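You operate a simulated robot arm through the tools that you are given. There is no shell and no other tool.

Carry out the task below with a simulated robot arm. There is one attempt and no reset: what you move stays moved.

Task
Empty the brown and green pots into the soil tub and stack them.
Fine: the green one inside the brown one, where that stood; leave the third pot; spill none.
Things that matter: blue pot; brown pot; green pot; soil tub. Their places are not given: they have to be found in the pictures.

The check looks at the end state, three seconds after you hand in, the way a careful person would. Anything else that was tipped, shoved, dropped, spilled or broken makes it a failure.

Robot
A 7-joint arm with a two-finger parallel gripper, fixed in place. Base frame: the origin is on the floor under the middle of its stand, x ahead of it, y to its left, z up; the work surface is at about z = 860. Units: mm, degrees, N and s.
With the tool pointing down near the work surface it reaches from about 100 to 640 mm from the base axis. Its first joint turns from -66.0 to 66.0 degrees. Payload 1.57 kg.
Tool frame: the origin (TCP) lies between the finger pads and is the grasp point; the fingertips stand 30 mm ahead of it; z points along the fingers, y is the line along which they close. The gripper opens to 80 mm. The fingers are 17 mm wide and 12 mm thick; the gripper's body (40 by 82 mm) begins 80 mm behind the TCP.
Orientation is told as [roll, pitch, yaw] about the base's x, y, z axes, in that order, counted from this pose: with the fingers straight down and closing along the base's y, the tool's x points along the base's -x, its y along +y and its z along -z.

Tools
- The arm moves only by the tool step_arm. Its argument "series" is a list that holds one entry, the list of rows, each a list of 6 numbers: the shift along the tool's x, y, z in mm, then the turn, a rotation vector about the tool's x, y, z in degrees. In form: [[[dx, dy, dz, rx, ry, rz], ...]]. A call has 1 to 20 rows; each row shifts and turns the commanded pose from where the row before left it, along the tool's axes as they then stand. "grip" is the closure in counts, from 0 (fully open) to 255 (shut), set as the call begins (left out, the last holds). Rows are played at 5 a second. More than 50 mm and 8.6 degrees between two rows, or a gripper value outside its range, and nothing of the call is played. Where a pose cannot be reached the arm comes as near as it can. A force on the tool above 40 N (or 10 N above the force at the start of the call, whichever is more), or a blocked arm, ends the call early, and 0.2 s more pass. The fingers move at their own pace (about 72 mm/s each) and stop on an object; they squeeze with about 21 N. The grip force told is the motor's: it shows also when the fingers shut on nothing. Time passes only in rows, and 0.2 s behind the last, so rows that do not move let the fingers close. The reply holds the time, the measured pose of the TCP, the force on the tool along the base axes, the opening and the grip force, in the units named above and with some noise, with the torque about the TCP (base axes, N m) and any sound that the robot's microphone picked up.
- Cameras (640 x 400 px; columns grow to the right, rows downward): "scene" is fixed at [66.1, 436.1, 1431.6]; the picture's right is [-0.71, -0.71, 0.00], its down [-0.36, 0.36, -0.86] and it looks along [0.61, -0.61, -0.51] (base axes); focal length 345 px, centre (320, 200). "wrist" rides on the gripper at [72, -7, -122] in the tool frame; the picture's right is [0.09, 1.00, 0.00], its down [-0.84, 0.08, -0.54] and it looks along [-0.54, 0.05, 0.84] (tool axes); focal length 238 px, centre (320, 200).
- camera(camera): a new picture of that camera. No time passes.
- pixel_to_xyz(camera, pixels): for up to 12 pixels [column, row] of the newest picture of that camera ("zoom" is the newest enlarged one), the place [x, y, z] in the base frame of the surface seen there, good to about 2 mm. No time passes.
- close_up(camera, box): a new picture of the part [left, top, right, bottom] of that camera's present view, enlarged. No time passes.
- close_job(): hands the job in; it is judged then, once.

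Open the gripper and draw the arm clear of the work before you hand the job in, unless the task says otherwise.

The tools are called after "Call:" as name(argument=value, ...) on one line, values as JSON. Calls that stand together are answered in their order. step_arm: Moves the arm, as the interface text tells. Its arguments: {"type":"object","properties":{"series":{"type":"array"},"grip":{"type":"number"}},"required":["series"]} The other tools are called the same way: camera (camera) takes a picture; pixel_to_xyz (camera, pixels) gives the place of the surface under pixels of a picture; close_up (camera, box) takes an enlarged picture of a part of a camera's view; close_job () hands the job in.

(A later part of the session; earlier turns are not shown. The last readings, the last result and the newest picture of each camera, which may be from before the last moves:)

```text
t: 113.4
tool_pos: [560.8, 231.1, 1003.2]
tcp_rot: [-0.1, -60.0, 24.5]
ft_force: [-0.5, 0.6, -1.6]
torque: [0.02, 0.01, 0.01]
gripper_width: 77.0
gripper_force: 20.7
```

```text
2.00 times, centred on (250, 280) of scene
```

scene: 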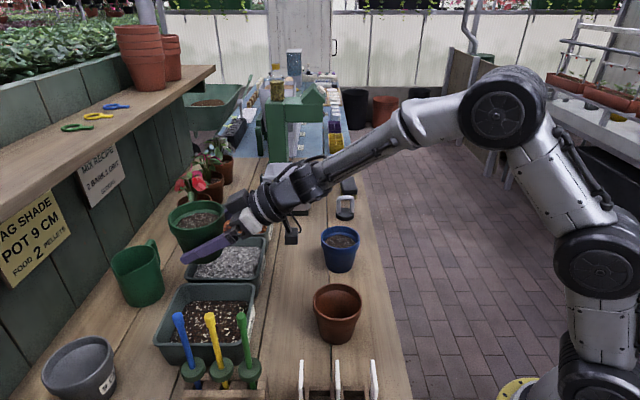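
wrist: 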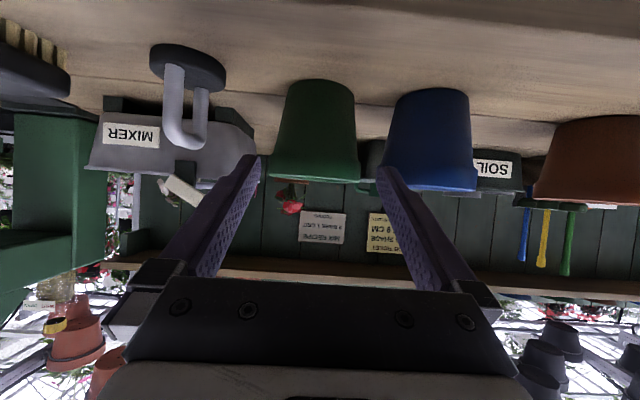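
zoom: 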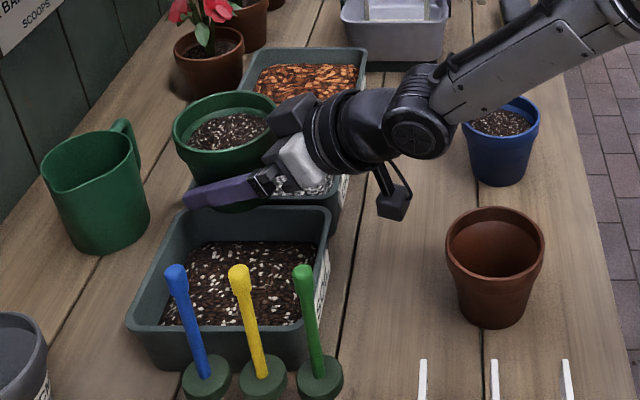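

Everything matches the brown pour position. I roll slowly to about -76° as before.

Call:
step_arm(series=[[[0, 0, 0, 0, 0, -6], [0, 0, 0, 0, 0, -6], [0, 0, 0, 0, 0, -6], [0, 0, 0, 0, 0, -6], [0, 0, 0, 0, 0, -6], [0, 0, 0, 0, 0, -6], [0, 0, 0, 0, 0, -6], [0, 0, 0, 0, 0, -6], [0, 0, 0, 0, 0, -4], [0, 0, 0, 0, 0, -4], [0, 0, 0, 0, 0, -4], [0, 0, 0, 0, 0, -4], [0, 0, 0, 0, 0, -4], [0, 0, 0, 0, 0, -4], [0, 0, 0, 0, 0, -4], [0, 0, 0, 0, 0, 0]]])

Call:
close_up(camera="scene", box=[140, 180, 360, 380])

```text
t: 116.8
tool_pos: [560.9, 230.8, 1004.8]
tcp_rot: [-59.2, -12.1, 107.5]
ft_force: [-0.9, 0.6, -1.5]
torque: [-0.03, -0.01, 0.01]
gripper_width: 77.3
gripper_force: 21.2
```

```text
2.00 times, centred on (250, 280) of scene
```

zoom: 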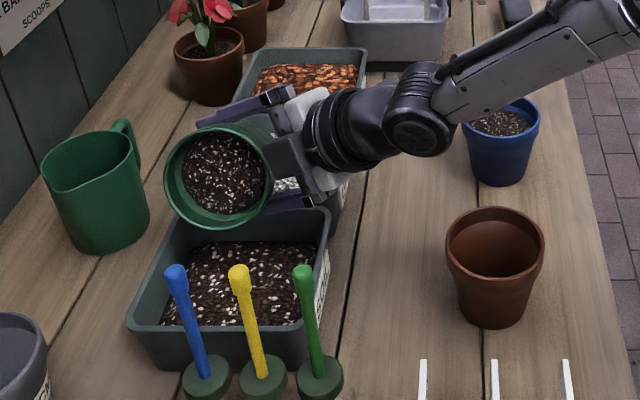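

The same state as before, with the soil still in and the mouth over the tub. I continue to about -96° and wait.

Call:
step_arm(series=[[[0, 0, 0, 0, 0, -4], [0, 0, 0, 0, 0, -4], [0, 0, 0, 0, 0, -4], [0, 0, 0, 0, 0, -4], [0, 0, 0, 0, 0, -4], [0, 0, 0, 0, 0, 0], [0, 0, 0, 0, 0, 0]]])

Call:
close_up(camera="scene", box=[140, 180, 360, 380])

```text
t: 118.4
tool_pos: [562.1, 230.9, 1005.5]
tcp_rot: [-59.9, 5.3, 117.6]
ft_force: [-0.1, 0.0, -1.1]
torque: [-0.03, 0.01, 0.0]
gripper_width: 76.6
gripper_force: 21.3
```

```text
2.00 times, centred on (250, 280) of scene
```

zoom: 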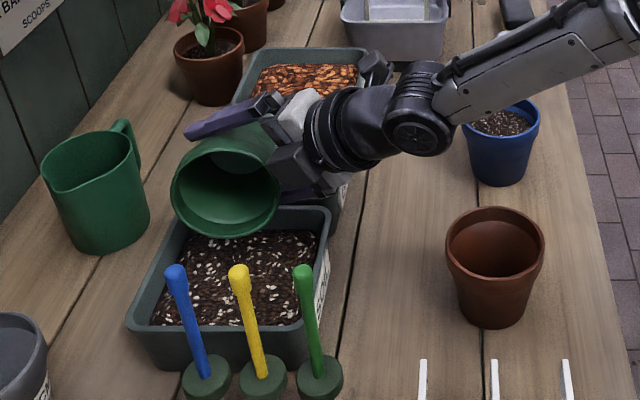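

The green pot has emptied into the tub, and the level is higher but still inside. I tip 18° further, wait, and inspect.

Call:
step_arm(series=[[[0, 0, 0, 0, 0, -6], [0, 0, 0, 0, 0, -6], [0, 0, 0, 0, 0, -6], [0, 0, 0, 0, 0, 0], [0, 0, 0, 0, 0, 0], [0, 0, 0, 0, 0, 0]]])

Call:
close_up(camera="scene", box=[140, 220, 300, 380])

```text
t: 119.8
tool_pos: [561.5, 230.0, 1005.7]
tcp_rot: [-57.7, 20.7, 127.0]
ft_force: [0.5, -0.3, -0.2]
torque: [-0.01, 0.0, 0.01]
gripper_width: 76.7
gripper_force: 21.1
```

```text
2.50 times, centred on (220, 300) of scene
```

zoom: 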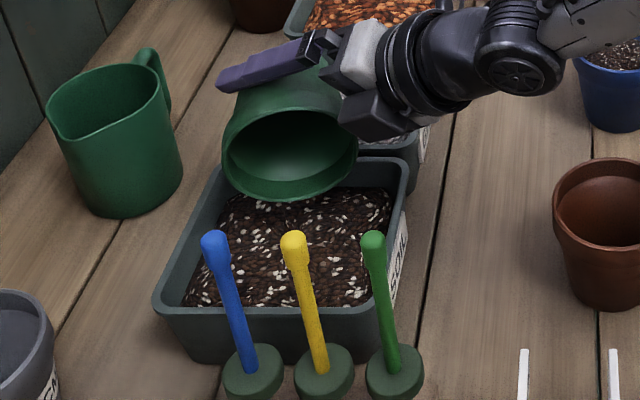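

The green pot is bare inside and nothing spilled. I roll it back upright.

Call:
step_arm(series=[[[0, 0, 0, 0, 0, 6], [0, 0, 0, 0, 0, 6], [0, 0, 0, 0, 0, 6], [0, 0, 0, 0, 0, 6], [0, 0, 0, 0, 0, 6], [0, 0, 0, 0, 0, 6], [0, 0, 0, 0, 0, 6], [0, 0, 0, 0, 0, 6], [0, 0, 0, 0, 0, 6], [0, 0, 0, 0, 0, 6], [0, 0, 0, 0, 0, 6], [0, 0, 0, 0, 0, 6], [0, 0, 0, 0, 0, 6], [0, 0, 0, 0, 0, 6], [0, 0, 0, 0, 0, 6], [0, 0, 0, 0, 0, 6], [0, 0, 0, 0, 0, 6], [0, 0, 0, 0, 0, 6], [0, 0, 0, 0, 0, 6], [0, 0, 0, 0, 0, 0]]])

Call:
step_arm(series=[[[-9.5, 0, -5.5, 0, 0, 0], [-13, 0, -7.5, 0, 0, 0], [-13, 0, -7.5, 0, 0, 0], [-13, 0, -7.5, 0, 0, 0], [0, 0, 0, -3.55, 0, -2.05], [0, 0, 0, -3.55, 0, -2.05], [0, 0, 0, -3.55, 0, -2.05], [0, 0, 0, -3.55, 0, -2.05], [0, 0, 0, -3.55, 0, -2.05], [0, 0, 0, 0, 0, 0]]])

Call:
camera(camera="scene")

```text
t: 124.0
tool_pos: [561.7, 232.7, 1006.1]
tcp_rot: [0.0, -60.0, 24.2]
ft_force: [0.3, 0.2, -0.7]
torque: [0.01, 0.02, 0.0]
gripper_width: 76.5
gripper_force: 20.4
```

```text
t: 126.2
tool_pos: [561.3, 231.1, 1061.1]
tcp_rot: [0.0, -60.0, 45.0]
ft_force: [0.2, -0.2, -0.5]
torque: [0.02, -0.04, 0.02]
gripper_width: 76.5
gripper_force: 20.5
```

```text
taken
```

scene: 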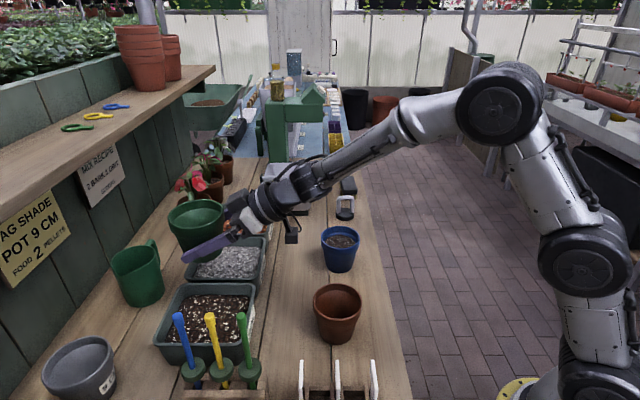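

The pot is upright, azimuth 45°. To nest it gently I'll set the empty green pot down on the bare bench between the brown and blue pots, set back from them at n≈408, t≈292. Then I'll take it by the rim from above. I move there at height.

Call:
step_arm(series=[[[9.5, -7.35, -16.45, 0, 0, 0], [9.5, -7.35, -16.45, 0, 0, 0], [9.5, -7.35, -16.45, 0, 0, 0], [9.5, -7.35, -16.45, 0, 0, 0], [9.5, -7.35, -16.45, 0, 0, 0], [9.5, -7.35, -16.45, 0, 0, 0], [9.5, -7.35, -16.45, 0, 0, 0], [9.5, -7.35, -16.45, 0, 0, 0], [0, 0, 0, 0, 0, 0]]])

Call:
camera(camera="scene")

Call:
close_up(camera="scene", box=[140, 260, 280, 380])

```text
t: 128.2
tool_pos: [495.3, 82.0, 1061.4]
tcp_rot: [-0.1, -60.0, 45.0]
ft_force: [0.8, -1.4, -0.2]
torque: [-0.01, 0.0, 0.02]
gripper_width: 76.2
gripper_force: 21.2
```

```text
taken
```

scene: 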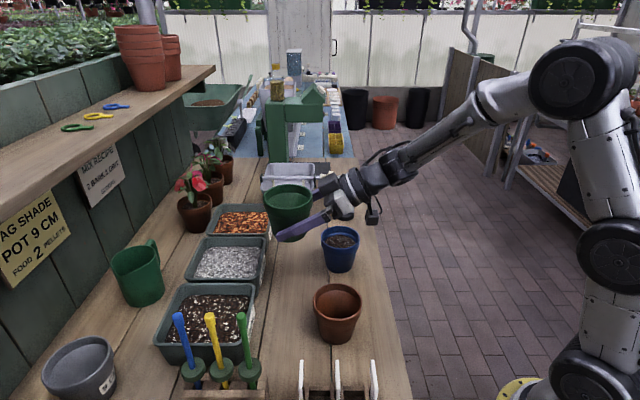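

```text
3.33 times, centred on (210, 320) of scene
```

zoom: 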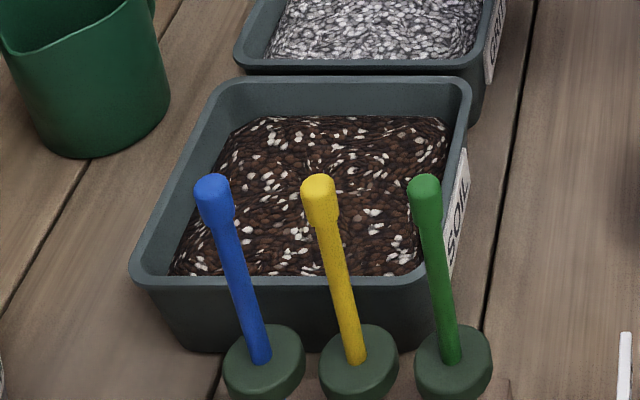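

The tub is clean and no soil lies outside it. I lower the empty green pot toward the bench.

Call:
step_arm(series=[[[6.5, 0, 3.75, 0, 0, 0], [13, 0, 7.5, 0, 0, 0], [13, 0, 7.5, 0, 0, 0], [13, 0, 7.5, 0, 0, 0], [13, 0, 7.5, 0, 0, 0], [13, 0, 7.5, 0, 0, 0], [13, 0, 7.5, 0, 0, 0], [13, 0, 7.5, 0, 0, 0], [13, 0, 7.5, 0, 0, 0], [13, 0, 7.5, 0, 0, 0], [8.66, 0, 5, 0, 0, 0], [4.33, 0, 2.5, 0, 0, 0], [4.33, 0, 2.5, 0, 0, 0], [0, 0, 0, 0, 0, 0]]])

Call:
close_up(camera="scene", box=[240, 200, 440, 350])

Call:
camera(camera="wrist")

```text
t: 131.2
tool_pos: [495.1, 84.3, 897.0]
tcp_rot: [-0.1, -60.0, 45.0]
ft_force: [0.2, -0.5, -0.4]
torque: [0.0, 0.01, -0.01]
gripper_width: 76.0
gripper_force: 20.6
```

```text
2.67 times, centred on (340, 275) of scene
```

zoom: 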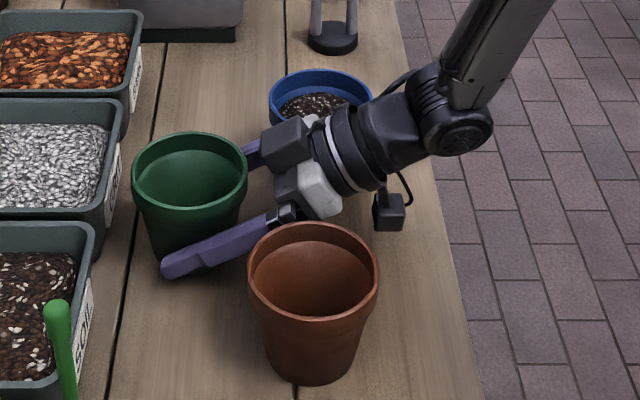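

```text
taken
```

wrist: 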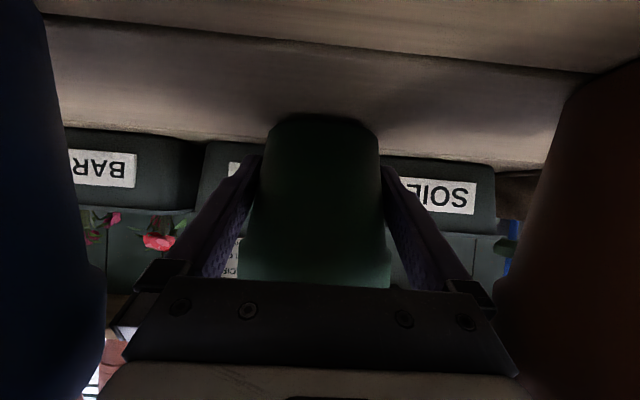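

Both neighbours are clear of the hand. I lower by small steps to contact.

Call:
step_arm(series=[[[0.87, 0, 0.5, 0, 0, 0], [0.87, 0, 0.5, 0, 0, 0], [0, 0, 0, 0, 0, 0]]])

```text
t: 132.0
tool_pos: [495.6, 81.8, 895.1]
tcp_rot: [-0.1, -60.0, 45.0]
ft_force: [-0.7, -0.7, 0.2]
torque: [0.01, -0.02, 0.03]
gripper_width: 75.9
gripper_force: 20.9
```

No contact yet at z=895. I continue in 0.7 mm steps.

Call:
step_arm(series=[[[0.6, 0, 0.35, 0, 0, 0], [0.6, 0, 0.35, 0, 0, 0], [0.6, 0, 0.35, 0, 0, 0], [0, 0, 0, 0, 0, 0]]])

```text
t: 133.0
tool_pos: [496.4, 81.9, 895.1]
tcp_rot: [-0.1, -60.1, 45.1]
ft_force: [-1.6, 1.2, 5.7]
torque: [0.1, 0.17, -0.02]
gripper_width: 75.7
gripper_force: 21.1
```

Contact: 5.7 N upward. I ease up by a fraction and open.

Call:
step_arm(series=[[[-0.5, 0, -0.3, 0, 0, 0], [0, 0, 0, 0, 0, 0]]])

Call:
step_arm(series=[[[0, 0, 0, 0, 0, 0], [0, 0, 0, 0, 0, 0], [0, 0, 0, 0, 0, 0]]], grip=0)

Call:
close_up(camera="scene", box=[240, 200, 440, 350])

```text
t: 133.6
tool_pos: [496.2, 81.6, 895.1]
tcp_rot: [-0.1, -60.0, 45.0]
ft_force: [0.0, 2.2, 4.3]
torque: [0.16, 0.08, -0.06]
gripper_width: 75.8
gripper_force: 21.1
```

```text
t: 134.4
tool_pos: [495.7, 82.3, 894.9]
tcp_rot: [-0.1, -60.0, 45.0]
ft_force: [0.2, 0.1, 0.1]
torque: [0.02, -0.03, -0.01]
gripper_width: 79.9
gripper_force: 0.0
```

```text
2.67 times, centred on (340, 275) of scene
```

zoom: 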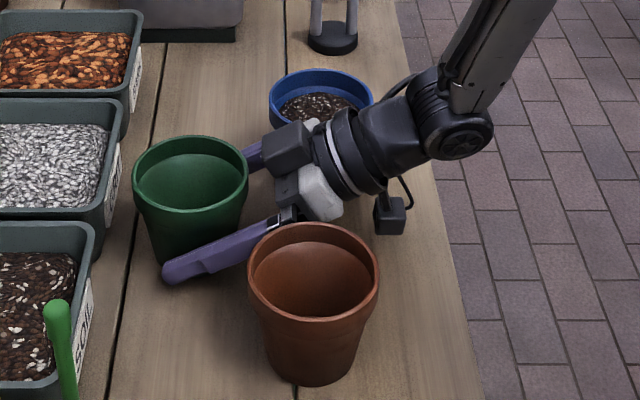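

Released; the green pot stands level. To back out well above the brown and blue rims, I first steepen the tool to 45° about the TCP, which keeps the fingers under the green rim, and then withdraw along the axis.

Call:
step_arm(series=[[[0, 0, 0, 0, 5, 0], [0, 0, 0, 0, 5, 0], [0, 0, 0, 0, 5, 0], [0, 0, 0, 0, 0, 0]]])

Call:
close_up(camera="scene", box=[240, 200, 440, 350])

```text
t: 135.4
tool_pos: [495.6, 82.7, 895.1]
tcp_rot: [0.0, -44.8, 44.9]
ft_force: [-0.2, 0.1, -0.2]
torque: [-0.02, 0.01, 0.0]
gripper_width: 80.0
gripper_force: 0.0
```

```text
2.67 times, centred on (340, 275) of scene
```

zoom: 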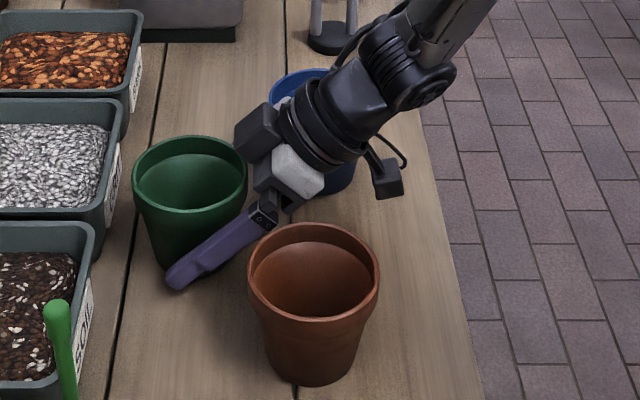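

No contact occurred and nothing moved. I withdraw along the steeper tool axis.

Call:
step_arm(series=[[[0, 0, -8, 0, 0, 0], [0, 0, -15, 0, 0, 0], [0, 0, -20, 0, 0, 0], [0, 0, -25, 0, 0, 0], [0, 0, -30, 0, 0, 0], [0, 0, -30, 0, 0, 0], [0, 0, -30, 0, 0, 0], [0, 0, 0, 0, 0, 0]]])

Call:
close_up(camera="scene", box=[240, 200, 440, 350])

Call:
camera(camera="wrist")

```text
t: 137.2
tool_pos: [415.8, 3.2, 1007.3]
tcp_rot: [0.0, -45.0, 44.9]
ft_force: [0.1, -0.1, -0.5]
torque: [0.0, -0.01, 0.04]
gripper_width: 80.1
gripper_force: 0.0
```

```text
2.67 times, centred on (340, 275) of scene
```

zoom: 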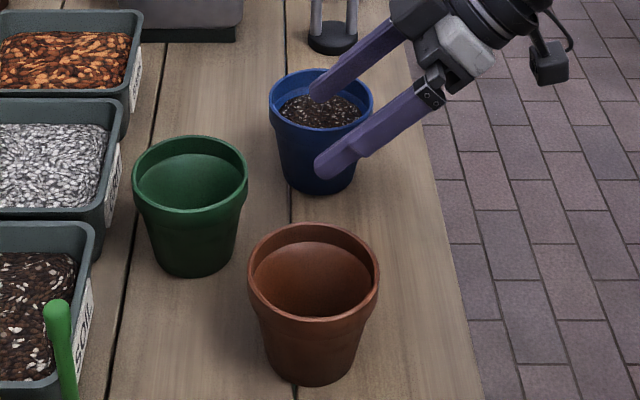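

```text
taken
```

wrist: 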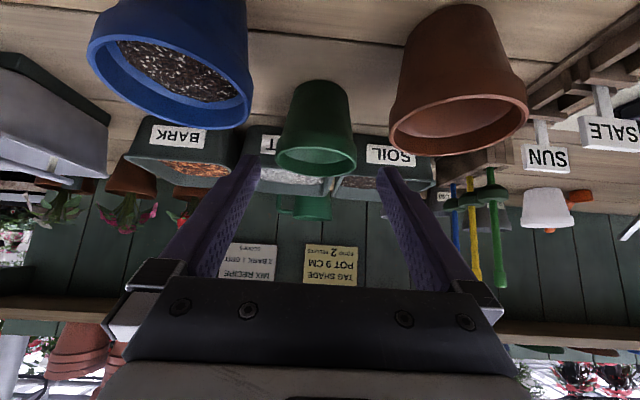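

The arm is clear and all pots stand upright. I measure both rims for the nesting.

Call:
pixel_to_xyz(camera="zoom", pixels=[[134, 172], [246, 172], [190, 137], [190, 211], [150, 146], [230, 146], [150, 203], [230, 203], [142, 172], [238, 172], [190, 143], [190, 160]])

Call:
pixel_to_xyz(camera="zoom", pixels=[[250, 268], [378, 268], [313, 225], [313, 319], [268, 236], [358, 236], [268, 307], [358, 307], [300, 225], [326, 225], [300, 319], [326, 319]])

```text
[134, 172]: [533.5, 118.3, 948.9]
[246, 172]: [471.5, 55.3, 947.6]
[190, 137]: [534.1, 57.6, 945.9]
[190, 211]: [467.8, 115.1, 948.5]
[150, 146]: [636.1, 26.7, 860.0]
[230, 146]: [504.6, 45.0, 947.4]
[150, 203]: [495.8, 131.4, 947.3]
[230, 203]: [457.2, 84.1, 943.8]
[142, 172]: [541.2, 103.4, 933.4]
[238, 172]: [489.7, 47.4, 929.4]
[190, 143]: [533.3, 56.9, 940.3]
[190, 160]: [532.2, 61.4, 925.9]
```

```text
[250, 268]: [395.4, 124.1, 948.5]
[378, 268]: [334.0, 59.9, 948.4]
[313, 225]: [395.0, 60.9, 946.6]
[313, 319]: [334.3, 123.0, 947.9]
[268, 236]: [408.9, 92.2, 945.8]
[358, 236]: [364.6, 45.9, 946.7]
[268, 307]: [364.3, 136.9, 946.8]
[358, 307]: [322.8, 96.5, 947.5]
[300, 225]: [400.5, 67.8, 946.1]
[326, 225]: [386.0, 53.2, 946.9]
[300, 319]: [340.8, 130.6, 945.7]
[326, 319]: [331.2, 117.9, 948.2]
```

The green rim is centred at about n=416, t=293 and the brown at n=323, t=193, both level at z≈947. I rise, turn the tool straight down keeping yaw 45°, and half-close the gripper for a rim grasp.

Call:
step_arm(series=[[[-21.2, 0, -21.2, 0, 0, 0], [-21.2, 0, -21.2, 0, 0, 0], [0, 0, 0, 0, 7.5, 0], [0, 0, 0, 0, 7.5, 0], [0, 0, 0, 0, 7.5, 0], [0, 0, 0, 0, 7.5, 0], [0, 0, 0, 0, 7.5, 0], [0, 0, 0, 0, 7.5, 0], [-30, -10.75, 0, 0, 0, 0], [-30, -10.75, 0, 0, 0, 0], [-30, -10.75, 0, 0, 0, 0], [-30, -10.75, 0, 0, 0, 0], [0, 0, 0, 0, 0, 0]]], grip=125)

Call:
camera(camera="wrist")

Call:
camera(camera="scene")

```text
t: 140.0
tool_pos: [498.9, 46.1, 1031.9]
tcp_rot: [1.3, -17.2, 44.9]
ft_force: [0.0, 0.2, -0.5]
torque: [0.01, 0.01, -0.04]
gripper_width: 40.1
gripper_force: 0.1
out of reach, approached as far as the arm can: row 6, 7, 8, 9, 10, 11, 12
```

```text
taken
```

wrist: 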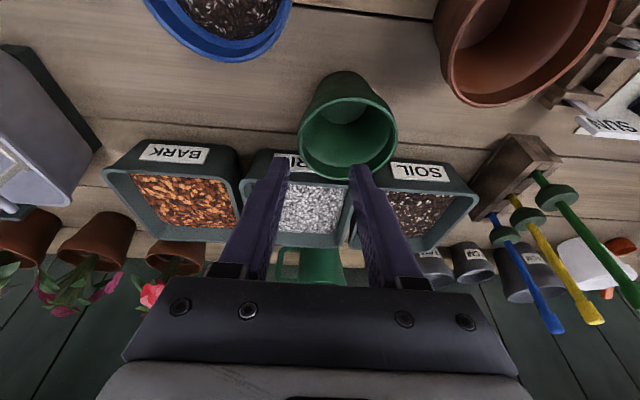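

```text
taken
```

scene: 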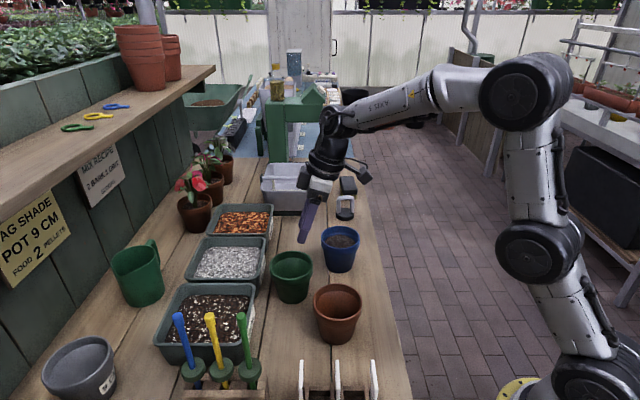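

Some joint limit kept the tool from going fully vertical here; it stopped in clear air at (499,46,1032), 17° off. I rise higher first and then finish the turn.

Call:
step_arm(series=[[[-11.1, 0, -35.8, 0, 0, 0], [-11.1, 0, -35.8, 0, 0, 0], [-11.1, 0, -35.8, 0, 0, 0], [-11.1, 0, -35.8, 0, 0, 0], [0, 0, 0, 0, 5.7, 0], [0, 0, 0, 0, 5.7, 0], [0, 0, 0, 0, 5.8, 0], [0, 0, 0, 0, 0, 0]]])

```text
t: 141.8
tool_pos: [483.9, 12.5, 1153.2]
tcp_rot: [5.1, -16.4, 45.0]
ft_force: [0.3, 0.6, 0.3]
torque: [0.0, -0.03, 0.0]
gripper_width: 40.8
gripper_force: 0.0
out of reach, approached as far as the arm can: row 1, 2, 3, 4, 5, 6, 7
```

I look at the arm's posture to understand which joint blocks the vertical pose.

Call:
camera(camera="scene")

Call:
pixel_to_xyz(camera="scene", pixels=[[530, 85], [420, 90], [330, 110], [545, 260], [590, 370], [520, 160], [340, 60], [380, 60]])

```text
taken
```

scene: 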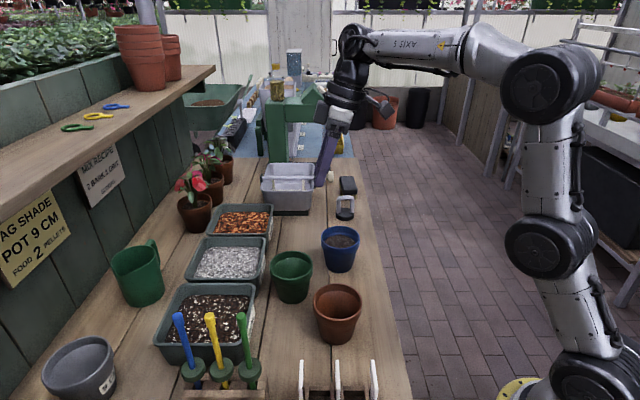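

```text
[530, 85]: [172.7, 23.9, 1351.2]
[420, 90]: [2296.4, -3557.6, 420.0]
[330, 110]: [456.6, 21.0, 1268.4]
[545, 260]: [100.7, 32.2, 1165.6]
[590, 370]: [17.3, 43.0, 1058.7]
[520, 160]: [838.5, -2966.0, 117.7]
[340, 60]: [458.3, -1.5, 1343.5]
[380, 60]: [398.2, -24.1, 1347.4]
```

The wrist posture only allows about 73° here, but an exactly vertical tool isn't needed. If I grip the rim wall on the +t side, tilting the tool within the wall's tangent plane does no harm. I level it, set the tilt to 65°, and move above that wall.

Call:
step_arm(series=[[[0, 0, 0, 5.1, 0, 0], [0, 0, 0, 0, -4.3, 0], [0, 0, 0, 0, -4.3, 0], [-4, -0.6, 36, 0, 0, 0], [-4, -0.6, 36, 0, 0, 0], [-4, -0.6, 36, 0, 0, 0], [0, 0, 0, 0, 0, 0]]])

Call:
camera(camera="wrist")

Call:
camera(camera="scene")

```text
t: 143.4
tool_pos: [525.0, 45.2, 1053.7]
tcp_rot: [-0.2, -25.2, 45.0]
ft_force: [-0.3, -0.2, 0.6]
torque: [0.01, 0.01, -0.03]
gripper_width: 40.8
gripper_force: 0.0
out of reach, approached as far as the arm can: row 1
```

```text
taken
```

wrist: 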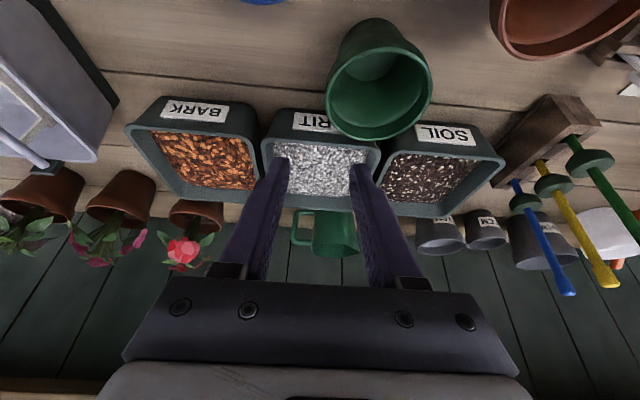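

```text
taken
```

scene: 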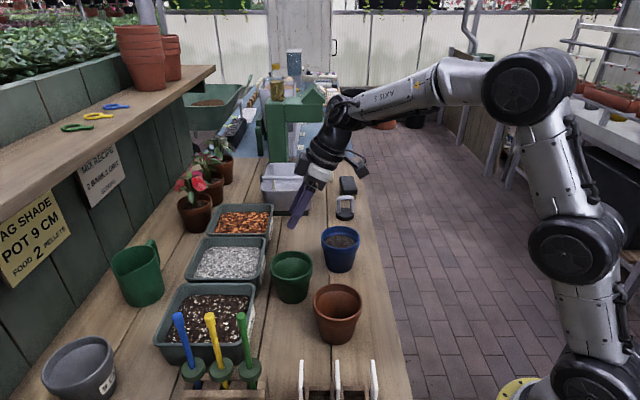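

The arm is above the +t side wall: TCP at n=403, t=339, z=1054, tilt 65°. I measure the green rim from this wrist view to align precisely.

Call:
close_up(camera="wrist", box=[300, 10, 460, 150])

```text
2.86 times, centred on (380, 80) of wrist
```

zoom: 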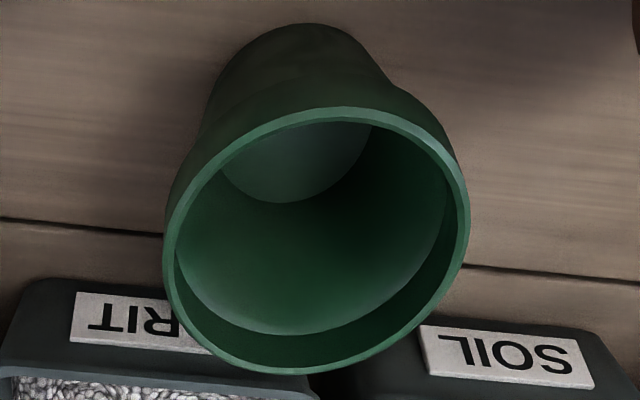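

I query points on the rim's top face in this view.

Call:
pixel_to_xyz(camera="zoom", pixels=[[170, 255], [463, 210], [290, 367], [335, 114], [200, 330], [420, 330], [230, 150], [430, 140], [168, 240], [172, 275], [176, 200], [465, 230]])

```text
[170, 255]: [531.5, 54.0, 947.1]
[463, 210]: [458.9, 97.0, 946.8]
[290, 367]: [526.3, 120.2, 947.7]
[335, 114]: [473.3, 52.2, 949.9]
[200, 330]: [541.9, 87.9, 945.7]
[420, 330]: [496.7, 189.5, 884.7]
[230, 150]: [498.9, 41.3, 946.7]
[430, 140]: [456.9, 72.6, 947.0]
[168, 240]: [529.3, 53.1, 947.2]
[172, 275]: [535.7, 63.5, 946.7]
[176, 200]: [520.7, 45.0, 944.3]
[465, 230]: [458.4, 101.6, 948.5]
```

The rim fit gives the centre at n≈414, t≈293, so the +t wall is at t≈336. I align to t=336, n=406 and descend most of the way with the fingers 40 mm apart.

Call:
step_arm(series=[[[-2.5, 3.3, 1.2, 0, 0, 0], [6.72, 0, 14.3, 0, 0, 0], [6.72, 0, 14.3, 0, 0, 0], [6.72, 0, 14.3, 0, 0, 0], [6.72, 0, 14.3, 0, 0, 0], [0, 0, 0, 0, 0, 0]]])

Call:
camera(camera="wrist")

Call:
close_up(camera="scene", box=[230, 190, 390, 330])

```text
t: 144.8
tool_pos: [523.9, 47.1, 991.4]
tcp_rot: [0.0, -25.2, 44.9]
ft_force: [-0.6, 0.4, -0.2]
torque: [-0.02, 0.04, 0.02]
gripper_width: 40.5
gripper_force: 0.1
```

```text
taken
```

wrist: 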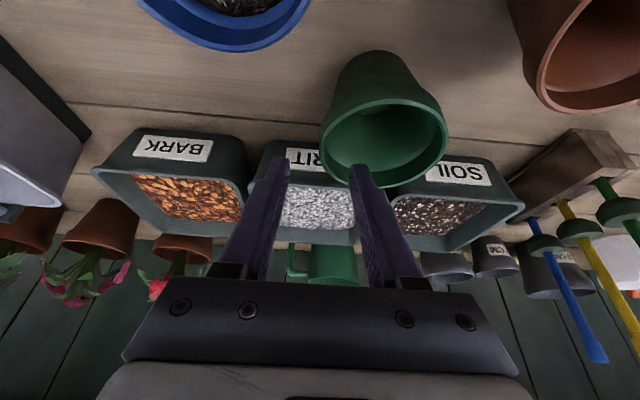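

```text
2.86 times, centred on (310, 260) of scene
```

zoom: 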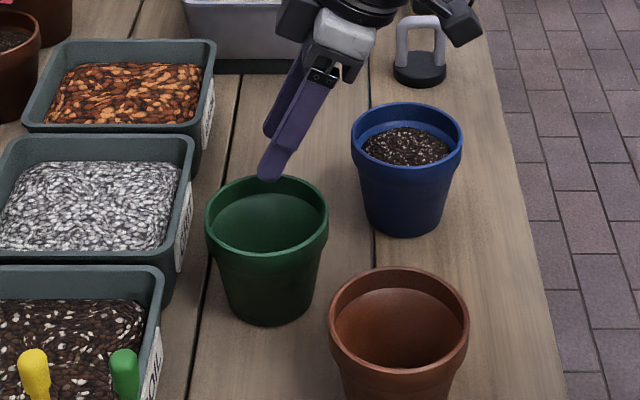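

The inner finger is over the pot's opening and the outer one is outside, straddling the wall. I go down the last 32 mm.

Call:
step_arm(series=[[[4, 0.4, 10.07, 0, 0, 0], [4, 0.3, 10.07, 0, 0, 0], [4, 0.3, 10.07, 0, 0, 0], [0, 0, 0, 0, 0, 0]]])

Call:
close_up(camera="scene", box=[230, 190, 390, 330])

Call:
close_up(camera="wrist", box=[200, 60, 480, 260])

```text
t: 145.8
tool_pos: [524.4, 49.4, 958.6]
tcp_rot: [-0.1, -25.1, 45.0]
ft_force: [0.5, 0.2, -1.1]
torque: [0.02, -0.02, 0.01]
gripper_width: 40.6
gripper_force: 0.0
```

```text
2.86 times, centred on (310, 260) of scene
```

zoom: 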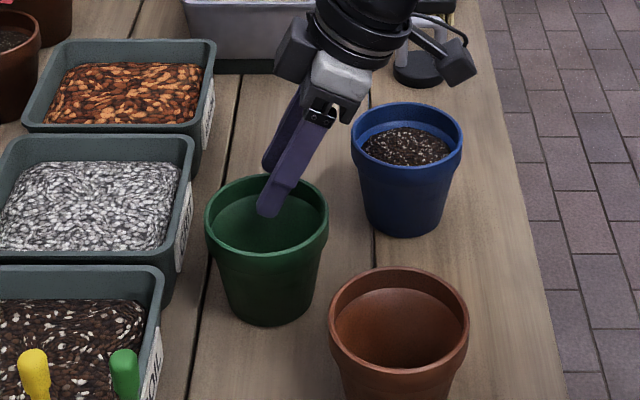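

```text
2.00 times, centred on (340, 160) of wrist
```

zoom: 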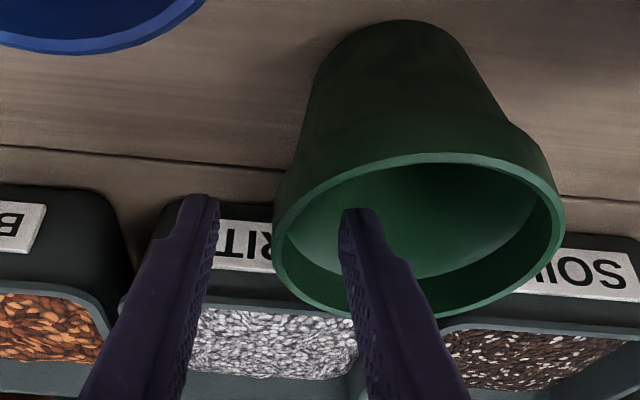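

The wall lies midway between the fingers. I close onto it.

Call:
step_arm(series=[[[0, 0, 0, 0, 0, 0], [0, 0, 0, 0, 0, 0], [0, 0, 0, 0, 0, 0], [0, 0, 0, 0, 0, 0], [0, 0, 0, 0, 0, 0]]], grip=255)

Call:
close_up(camera="scene", box=[230, 190, 390, 330])

```text
t: 147.0
tool_pos: [525.0, 50.2, 959.3]
tcp_rot: [-0.1, -25.1, 45.0]
ft_force: [0.7, -0.4, -0.2]
torque: [-0.04, -0.05, 0.0]
gripper_width: 5.0
gripper_force: 21.0
```

```text
2.86 times, centred on (310, 260) of scene
```

zoom: 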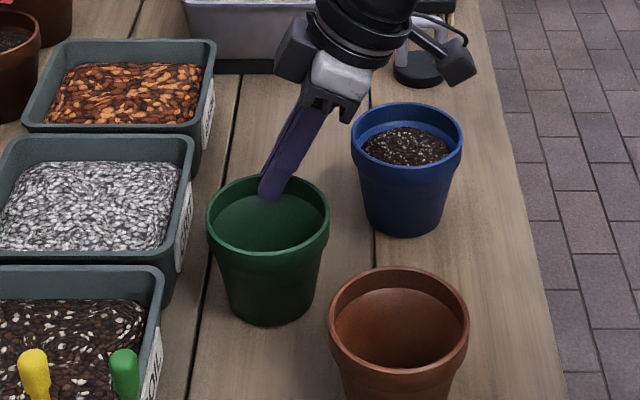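

The wall is gripped (5 mm opening, 21 N) and the pot stayed in place. I lift a little and check for tilt.

Call:
step_arm(series=[[[-2.13, 0, -4.52, 0, 0, 0], [-4.26, 0, -9.05, 0, 0, 0], [-4.26, 0, -9.05, 0, 0, 0], [-6.4, 0, -13.6, 0, 0, 0], [0, 0, 0, 0, 0, 0]]])

Call:
close_up(camera="scene", box=[230, 170, 390, 310])

```text
t: 148.2
tool_pos: [523.6, 50.7, 999.1]
tcp_rot: [-0.1, -25.1, 45.0]
ft_force: [-1.2, 0.6, 0.1]
torque: [-0.02, -0.01, 0.01]
gripper_width: 5.1
gripper_force: 20.7
```

```text
2.86 times, centred on (310, 240) of scene
```

zoom: 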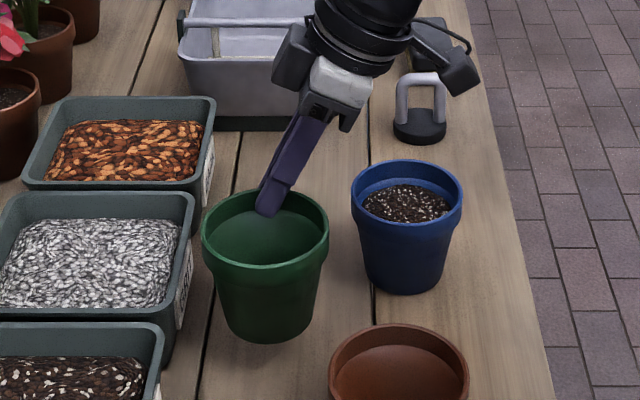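

The pot hangs nearly level. I lift it to z≈1075 and measure its rim.

Call:
step_arm(series=[[[-6.4, 0, -13.6, 0, 0, 0], [-6.4, 0, -13.6, 0, 0, 0], [-6.4, 0, -13.6, 0, 0, 0], [-6.4, 0, -13.6, 0, 0, 0], [-6.4, 0, -13.6, 0, 0, 0], [0, 0, 0, 0, 0, 0]]])

Call:
close_up(camera="scene", box=[230, 140, 390, 280])

```text
t: 149.6
tool_pos: [523.9, 49.2, 1075.9]
tcp_rot: [-0.1, -25.1, 45.0]
ft_force: [0.3, -1.0, 0.3]
torque: [0.02, 0.0, 0.01]
gripper_width: 4.7
gripper_force: 20.2
```

```text
2.86 times, centred on (310, 210) of scene
```

zoom: 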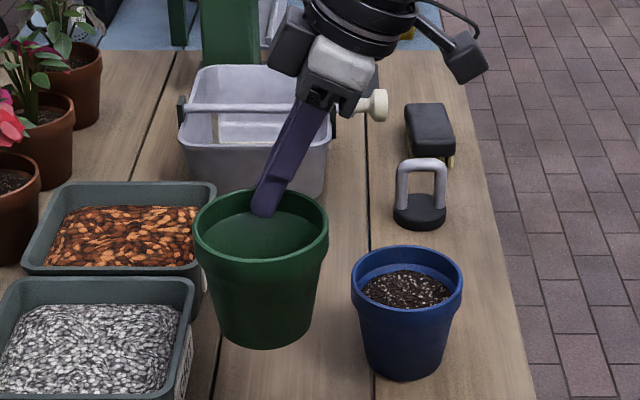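

I query the hanging green pot's rim points and base.

Call:
pixel_to_xyz(camera="zoom", pixels=[[197, 232], [327, 232], [262, 275], [220, 205], [310, 208], [212, 264], [312, 262], [300, 196], [235, 196], [262, 345], [218, 320], [307, 320]])

```text
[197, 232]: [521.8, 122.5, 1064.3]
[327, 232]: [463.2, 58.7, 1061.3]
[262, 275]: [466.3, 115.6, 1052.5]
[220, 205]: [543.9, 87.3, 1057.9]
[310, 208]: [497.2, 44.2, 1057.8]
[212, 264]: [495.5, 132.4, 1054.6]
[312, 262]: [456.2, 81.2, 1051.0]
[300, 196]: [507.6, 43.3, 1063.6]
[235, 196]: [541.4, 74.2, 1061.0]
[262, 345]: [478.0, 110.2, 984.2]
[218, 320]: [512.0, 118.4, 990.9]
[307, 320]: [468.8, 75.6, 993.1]
```

I enlarge further to judge the tilt.

Call:
close_up(camera="scene", box=[260, 195, 330, 270])

```text
5.33 times, centred on (295, 232) of scene
```

zoom: 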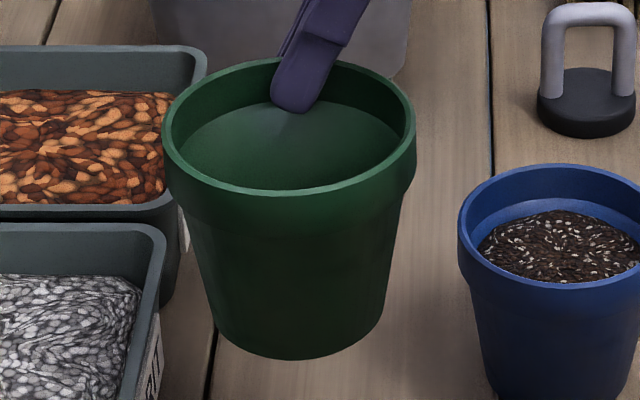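

The rim ellipse ratio (about 0.55) matches a level rim at this viewing angle. I take the exact rim points.

Call:
pixel_to_xyz(camera="zoom", pixels=[[166, 125], [412, 115], [290, 191], [230, 69], [370, 72], [200, 175], [380, 168], [180, 95], [405, 95], [290, 354], [232, 340], [370, 325]])

```text
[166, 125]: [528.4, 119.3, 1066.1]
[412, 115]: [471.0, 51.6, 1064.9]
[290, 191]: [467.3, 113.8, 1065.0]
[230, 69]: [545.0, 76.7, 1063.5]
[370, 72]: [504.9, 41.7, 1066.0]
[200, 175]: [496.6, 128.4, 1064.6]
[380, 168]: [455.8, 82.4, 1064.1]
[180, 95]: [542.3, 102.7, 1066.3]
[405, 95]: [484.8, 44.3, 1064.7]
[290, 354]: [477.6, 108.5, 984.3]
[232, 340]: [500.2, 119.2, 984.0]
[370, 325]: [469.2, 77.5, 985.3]
```

The green rim is level at z≈1065, centred at n≈413, t≈294; the brown is at n≈323, t≈193. I carry it by Δn=-91, Δt=-101 at this height, which leaves about 30 mm of clearance above the brown rim.

Call:
step_arm(series=[[[13.67, 16.78, -6.43, 0, 0, 0], [13.67, 16.78, -6.43, 0, 0, 0], [13.67, 16.78, -6.43, 0, 0, 0], [13.67, 16.78, -6.43, 0, 0, 0], [13.67, 16.78, -6.43, 0, 0, 0], [13.67, 16.78, -6.43, 0, 0, 0], [0, 0, 0, 0, 0, 0]]])

Call:
camera(camera="scene")

Call:
close_up(camera="scene", box=[280, 200, 400, 350])

```text
t: 151.2
tool_pos: [386.7, 57.3, 1073.4]
tcp_rot: [-0.1, -25.1, 45.0]
ft_force: [-0.5, 0.1, 0.0]
torque: [-0.02, 0.01, 0.02]
gripper_width: 4.8
gripper_force: 20.8
```

```text
taken
```

scene: 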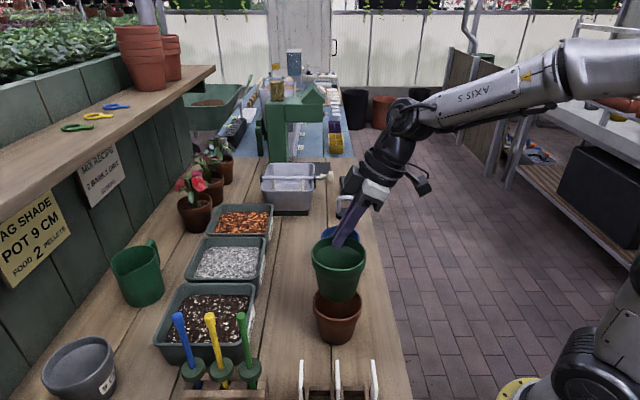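

```text
2.67 times, centred on (340, 275) of scene
```

zoom: 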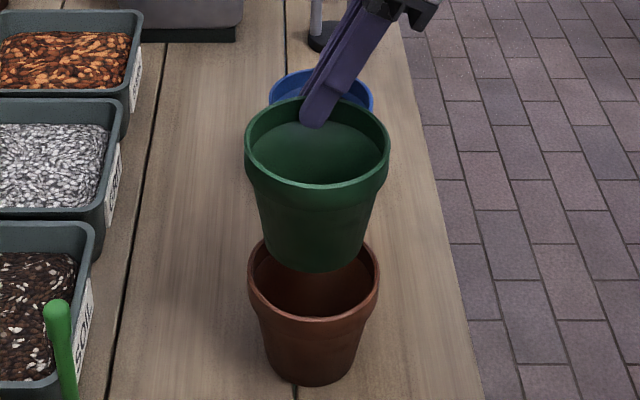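

The green pot hangs over the brown one. I measure its rim again and compare with the brown's.

Call:
pixel_to_xyz(camera="zoom", pixels=[[247, 143], [387, 143], [318, 185], [270, 107], [366, 107], [265, 174], [370, 174], [300, 183], [336, 183], [255, 125], [381, 125]])

Call:
pixel_to_xyz(camera="zoom", pixels=[[250, 270], [377, 270], [313, 319], [280, 312], [346, 312], [262, 300], [366, 298], [255, 250], [372, 250]])

```text
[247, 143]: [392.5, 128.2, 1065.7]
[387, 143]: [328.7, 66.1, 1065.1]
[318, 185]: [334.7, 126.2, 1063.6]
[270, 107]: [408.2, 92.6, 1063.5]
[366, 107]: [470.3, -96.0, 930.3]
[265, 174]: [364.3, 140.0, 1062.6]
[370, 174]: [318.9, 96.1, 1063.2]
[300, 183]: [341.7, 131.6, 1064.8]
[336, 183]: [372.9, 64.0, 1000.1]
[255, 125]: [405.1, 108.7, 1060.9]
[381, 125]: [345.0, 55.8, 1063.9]
```

```text
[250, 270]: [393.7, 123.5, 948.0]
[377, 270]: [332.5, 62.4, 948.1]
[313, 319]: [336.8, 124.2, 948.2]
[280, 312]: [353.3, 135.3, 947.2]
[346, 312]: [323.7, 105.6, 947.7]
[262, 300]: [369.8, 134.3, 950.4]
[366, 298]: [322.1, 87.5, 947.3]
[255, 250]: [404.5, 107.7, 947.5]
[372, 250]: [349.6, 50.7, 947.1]
```

The green pot is about 3 mm short in t and 1 mm far in n. I correct that and lower 50 mm so its base enters the brown pot.

Call:
step_arm(series=[[[0.9, -2.5, -0.4, 0, 0, 0], [4.26, 0, 9.05, 0, 0, 0], [4.26, 0, 9.05, 0, 0, 0], [4.26, 0, 9.05, 0, 0, 0], [4.26, 0, 9.05, 0, 0, 0], [4.26, 0, 9.05, 0, 0, 0], [0, 0, 0, 0, 0, 0]]])

Call:
close_up(camera="scene", box=[280, 220, 400, 350])

```text
t: 152.8
tool_pos: [389.2, 55.5, 1022.7]
tcp_rot: [-0.1, -25.0, 45.1]
ft_force: [0.9, -0.7, 0.0]
torque: [0.01, -0.02, 0.02]
gripper_width: 4.8
gripper_force: 20.9
```

```text
3.08 times, centred on (340, 285) of scene
```

zoom: 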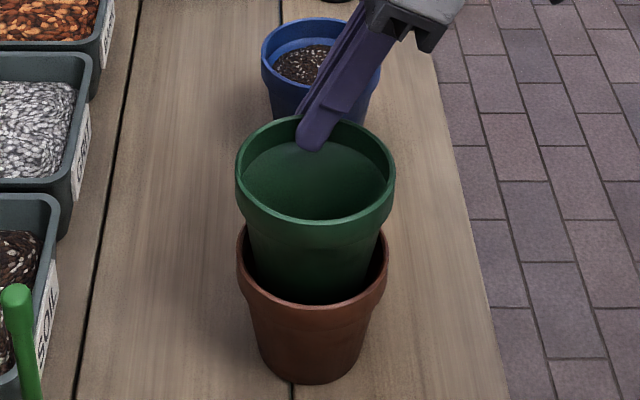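

The green base is inside the brown opening, nearly concentric, with no contact force. I lower 28 mm more.

Call:
step_arm(series=[[[2.98, 0, 6.33, 0, 0, 0], [2.98, 0, 6.33, 0, 0, 0], [2.98, 0, 6.33, 0, 0, 0], [2.98, 0, 6.33, 0, 0, 0], [0, 0, 0, 0, 0, 0]]])

Call:
close_up(camera="scene", box=[290, 230, 390, 350])

```text
t: 154.0
tool_pos: [390.4, 53.8, 994.5]
tcp_rot: [-0.1, -25.1, 45.0]
ft_force: [0.4, -0.8, 0.1]
torque: [-0.01, 0.01, -0.01]
gripper_width: 4.8
gripper_force: 20.7
```

```text
3.33 times, centred on (340, 290) of scene
```

zoom: 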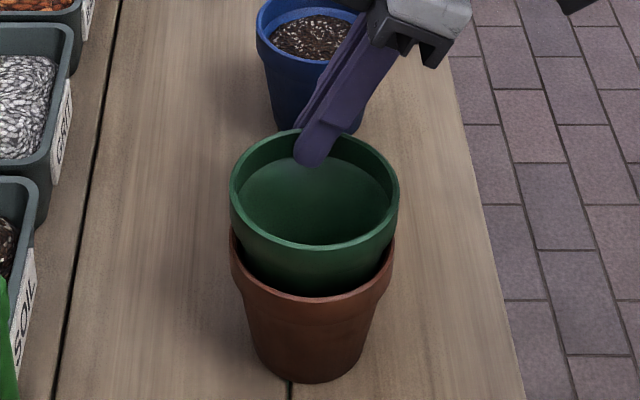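

Still free of contact. I lower 10 mm more in 2.5 mm steps.

Call:
step_arm(series=[[[1.06, 0, 2.26, 0, 0, 0], [1.06, 0, 2.26, 0, 0, 0], [1.06, 0, 2.26, 0, 0, 0], [1.06, 0, 2.26, 0, 0, 0], [0, 0, 0, 0, 0, 0]]])

```text
t: 155.2
tool_pos: [389.0, 53.6, 986.1]
tcp_rot: [-0.3, -25.2, 45.0]
ft_force: [0.2, -0.5, 3.5]
torque: [0.08, 0.08, 0.05]
gripper_width: 5.0
gripper_force: 20.9
```

A contact of 3.5 N shows at z=986. I look before going on.

Call:
close_up(camera="scene", box=[300, 250, 380, 350])

Call:
close_up(camera="wrist", box=[240, 20, 500, 220])

```text
4.00 times, centred on (340, 300) of scene
```

zoom: 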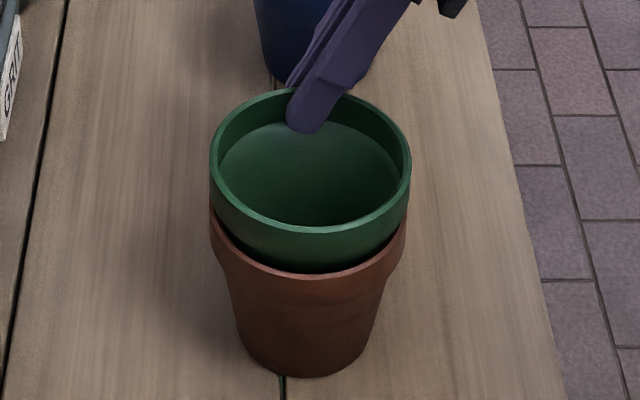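

```text
2.00 times, centred on (370, 120) of wrist
```

zoom: 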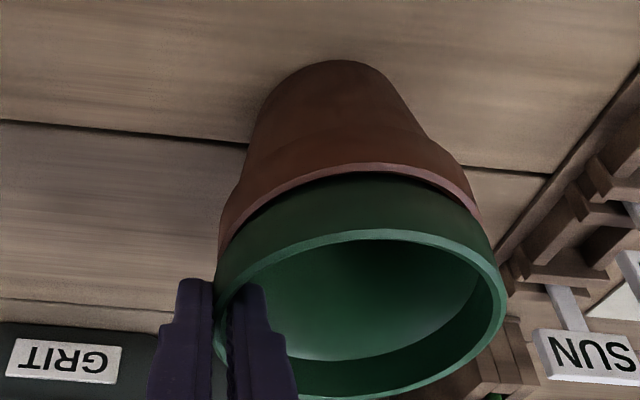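

The pot is nearly seated, concentric, and the outer fingertip is still about 8 mm above the brown rim. I press another 2 mm gently.

Call:
step_arm(series=[[[0.43, 0, 0.9, 0, 0, 0], [0.43, 0, 0.9, 0, 0, 0], [0, 0, 0, 0, 0, 0]]])

Call:
close_up(camera="scene", box=[300, 250, 380, 350])

```text
t: 156.0
tool_pos: [389.3, 53.1, 985.3]
tcp_rot: [-0.3, -25.3, 45.0]
ft_force: [0.8, -1.1, 11.2]
torque: [0.06, -0.01, -0.02]
gripper_width: 4.9
gripper_force: 21.1
```

```text
4.00 times, centred on (340, 300) of scene
```

zoom: 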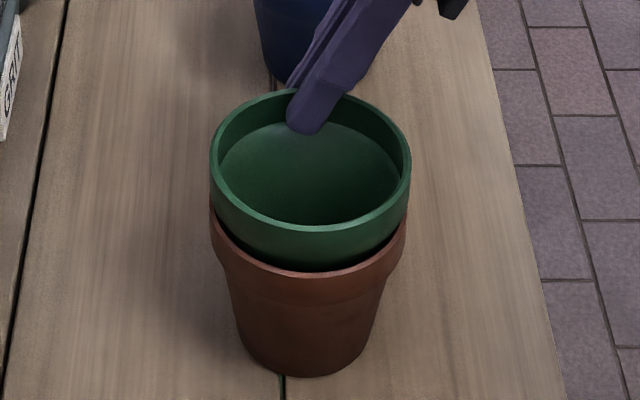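

The force rose to 11 N with no further travel, so the pot is seated. I ease off 1.5 mm and check the rim's level before releasing.

Call:
step_arm(series=[[[-0.6, 0, -1.3, 0, 0, 0], [0, 0, 0, 0, 0, 0]]])

Call:
close_up(camera="scene", box=[300, 250, 380, 350])

Call:
pixel_to_xyz(camera="zoom", pixels=[[214, 165], [408, 162], [314, 228], [250, 102], [370, 106], [240, 205], [385, 205], [226, 244], [310, 274], [395, 250], [218, 225], [402, 225]])

```text
t: 156.6
tool_pos: [388.3, 54.9, 984.0]
tcp_rot: [-0.1, -25.1, 45.0]
ft_force: [2.7, -0.7, 6.8]
torque: [0.09, -0.1, -0.05]
gripper_width: 4.9
gripper_force: 21.1
```

```text
4.00 times, centred on (340, 300) of scene
```

zoom: 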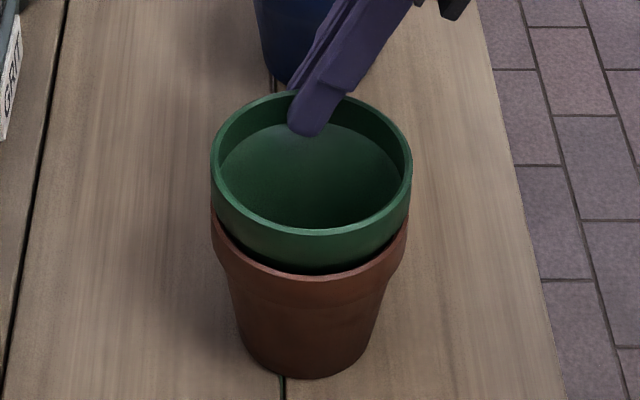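

```text
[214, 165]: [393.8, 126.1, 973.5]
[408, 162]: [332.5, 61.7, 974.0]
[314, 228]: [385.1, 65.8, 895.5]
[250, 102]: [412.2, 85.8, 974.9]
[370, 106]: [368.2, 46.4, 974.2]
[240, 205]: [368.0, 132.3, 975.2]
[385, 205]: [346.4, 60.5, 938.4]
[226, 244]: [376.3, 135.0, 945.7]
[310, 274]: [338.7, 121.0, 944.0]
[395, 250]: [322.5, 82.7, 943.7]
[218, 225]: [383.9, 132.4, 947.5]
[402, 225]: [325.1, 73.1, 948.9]
```

The green rim is level at z≈974, all around, 27 mm above the brown rim. I open the gripper to 40 mm to release it.

Call:
step_arm(series=[[[0, 0, 0, 0, 0, 0], [0, 0, 0, 0, 0, 0], [0, 0, 0, 0, 0, 0], [0, 0, 0, 0, 0, 0]]], grip=125)

Call:
close_up(camera="scene", box=[300, 250, 380, 350])

Call:
pixel_to_xyz(camera="zoom", pixels=[[214, 170], [408, 167], [250, 106], [370, 106], [240, 208], [226, 246], [310, 274], [395, 250], [310, 233]])

```text
t: 157.6
tool_pos: [390.3, 53.9, 984.6]
tcp_rot: [-0.1, -25.1, 45.0]
ft_force: [0.3, 0.2, -0.4]
torque: [0.03, 0.01, -0.02]
gripper_width: 40.9
gripper_force: 0.0
```

```text
4.00 times, centred on (340, 300) of scene
```

zoom: 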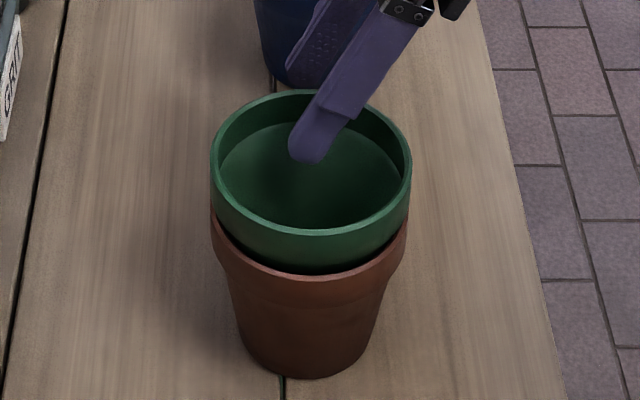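

```text
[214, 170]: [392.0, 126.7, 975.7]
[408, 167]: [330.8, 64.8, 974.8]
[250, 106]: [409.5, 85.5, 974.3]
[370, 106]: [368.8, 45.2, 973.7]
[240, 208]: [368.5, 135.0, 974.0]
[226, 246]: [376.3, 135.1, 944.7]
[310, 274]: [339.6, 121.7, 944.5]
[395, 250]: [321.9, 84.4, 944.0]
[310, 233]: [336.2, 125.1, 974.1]
```

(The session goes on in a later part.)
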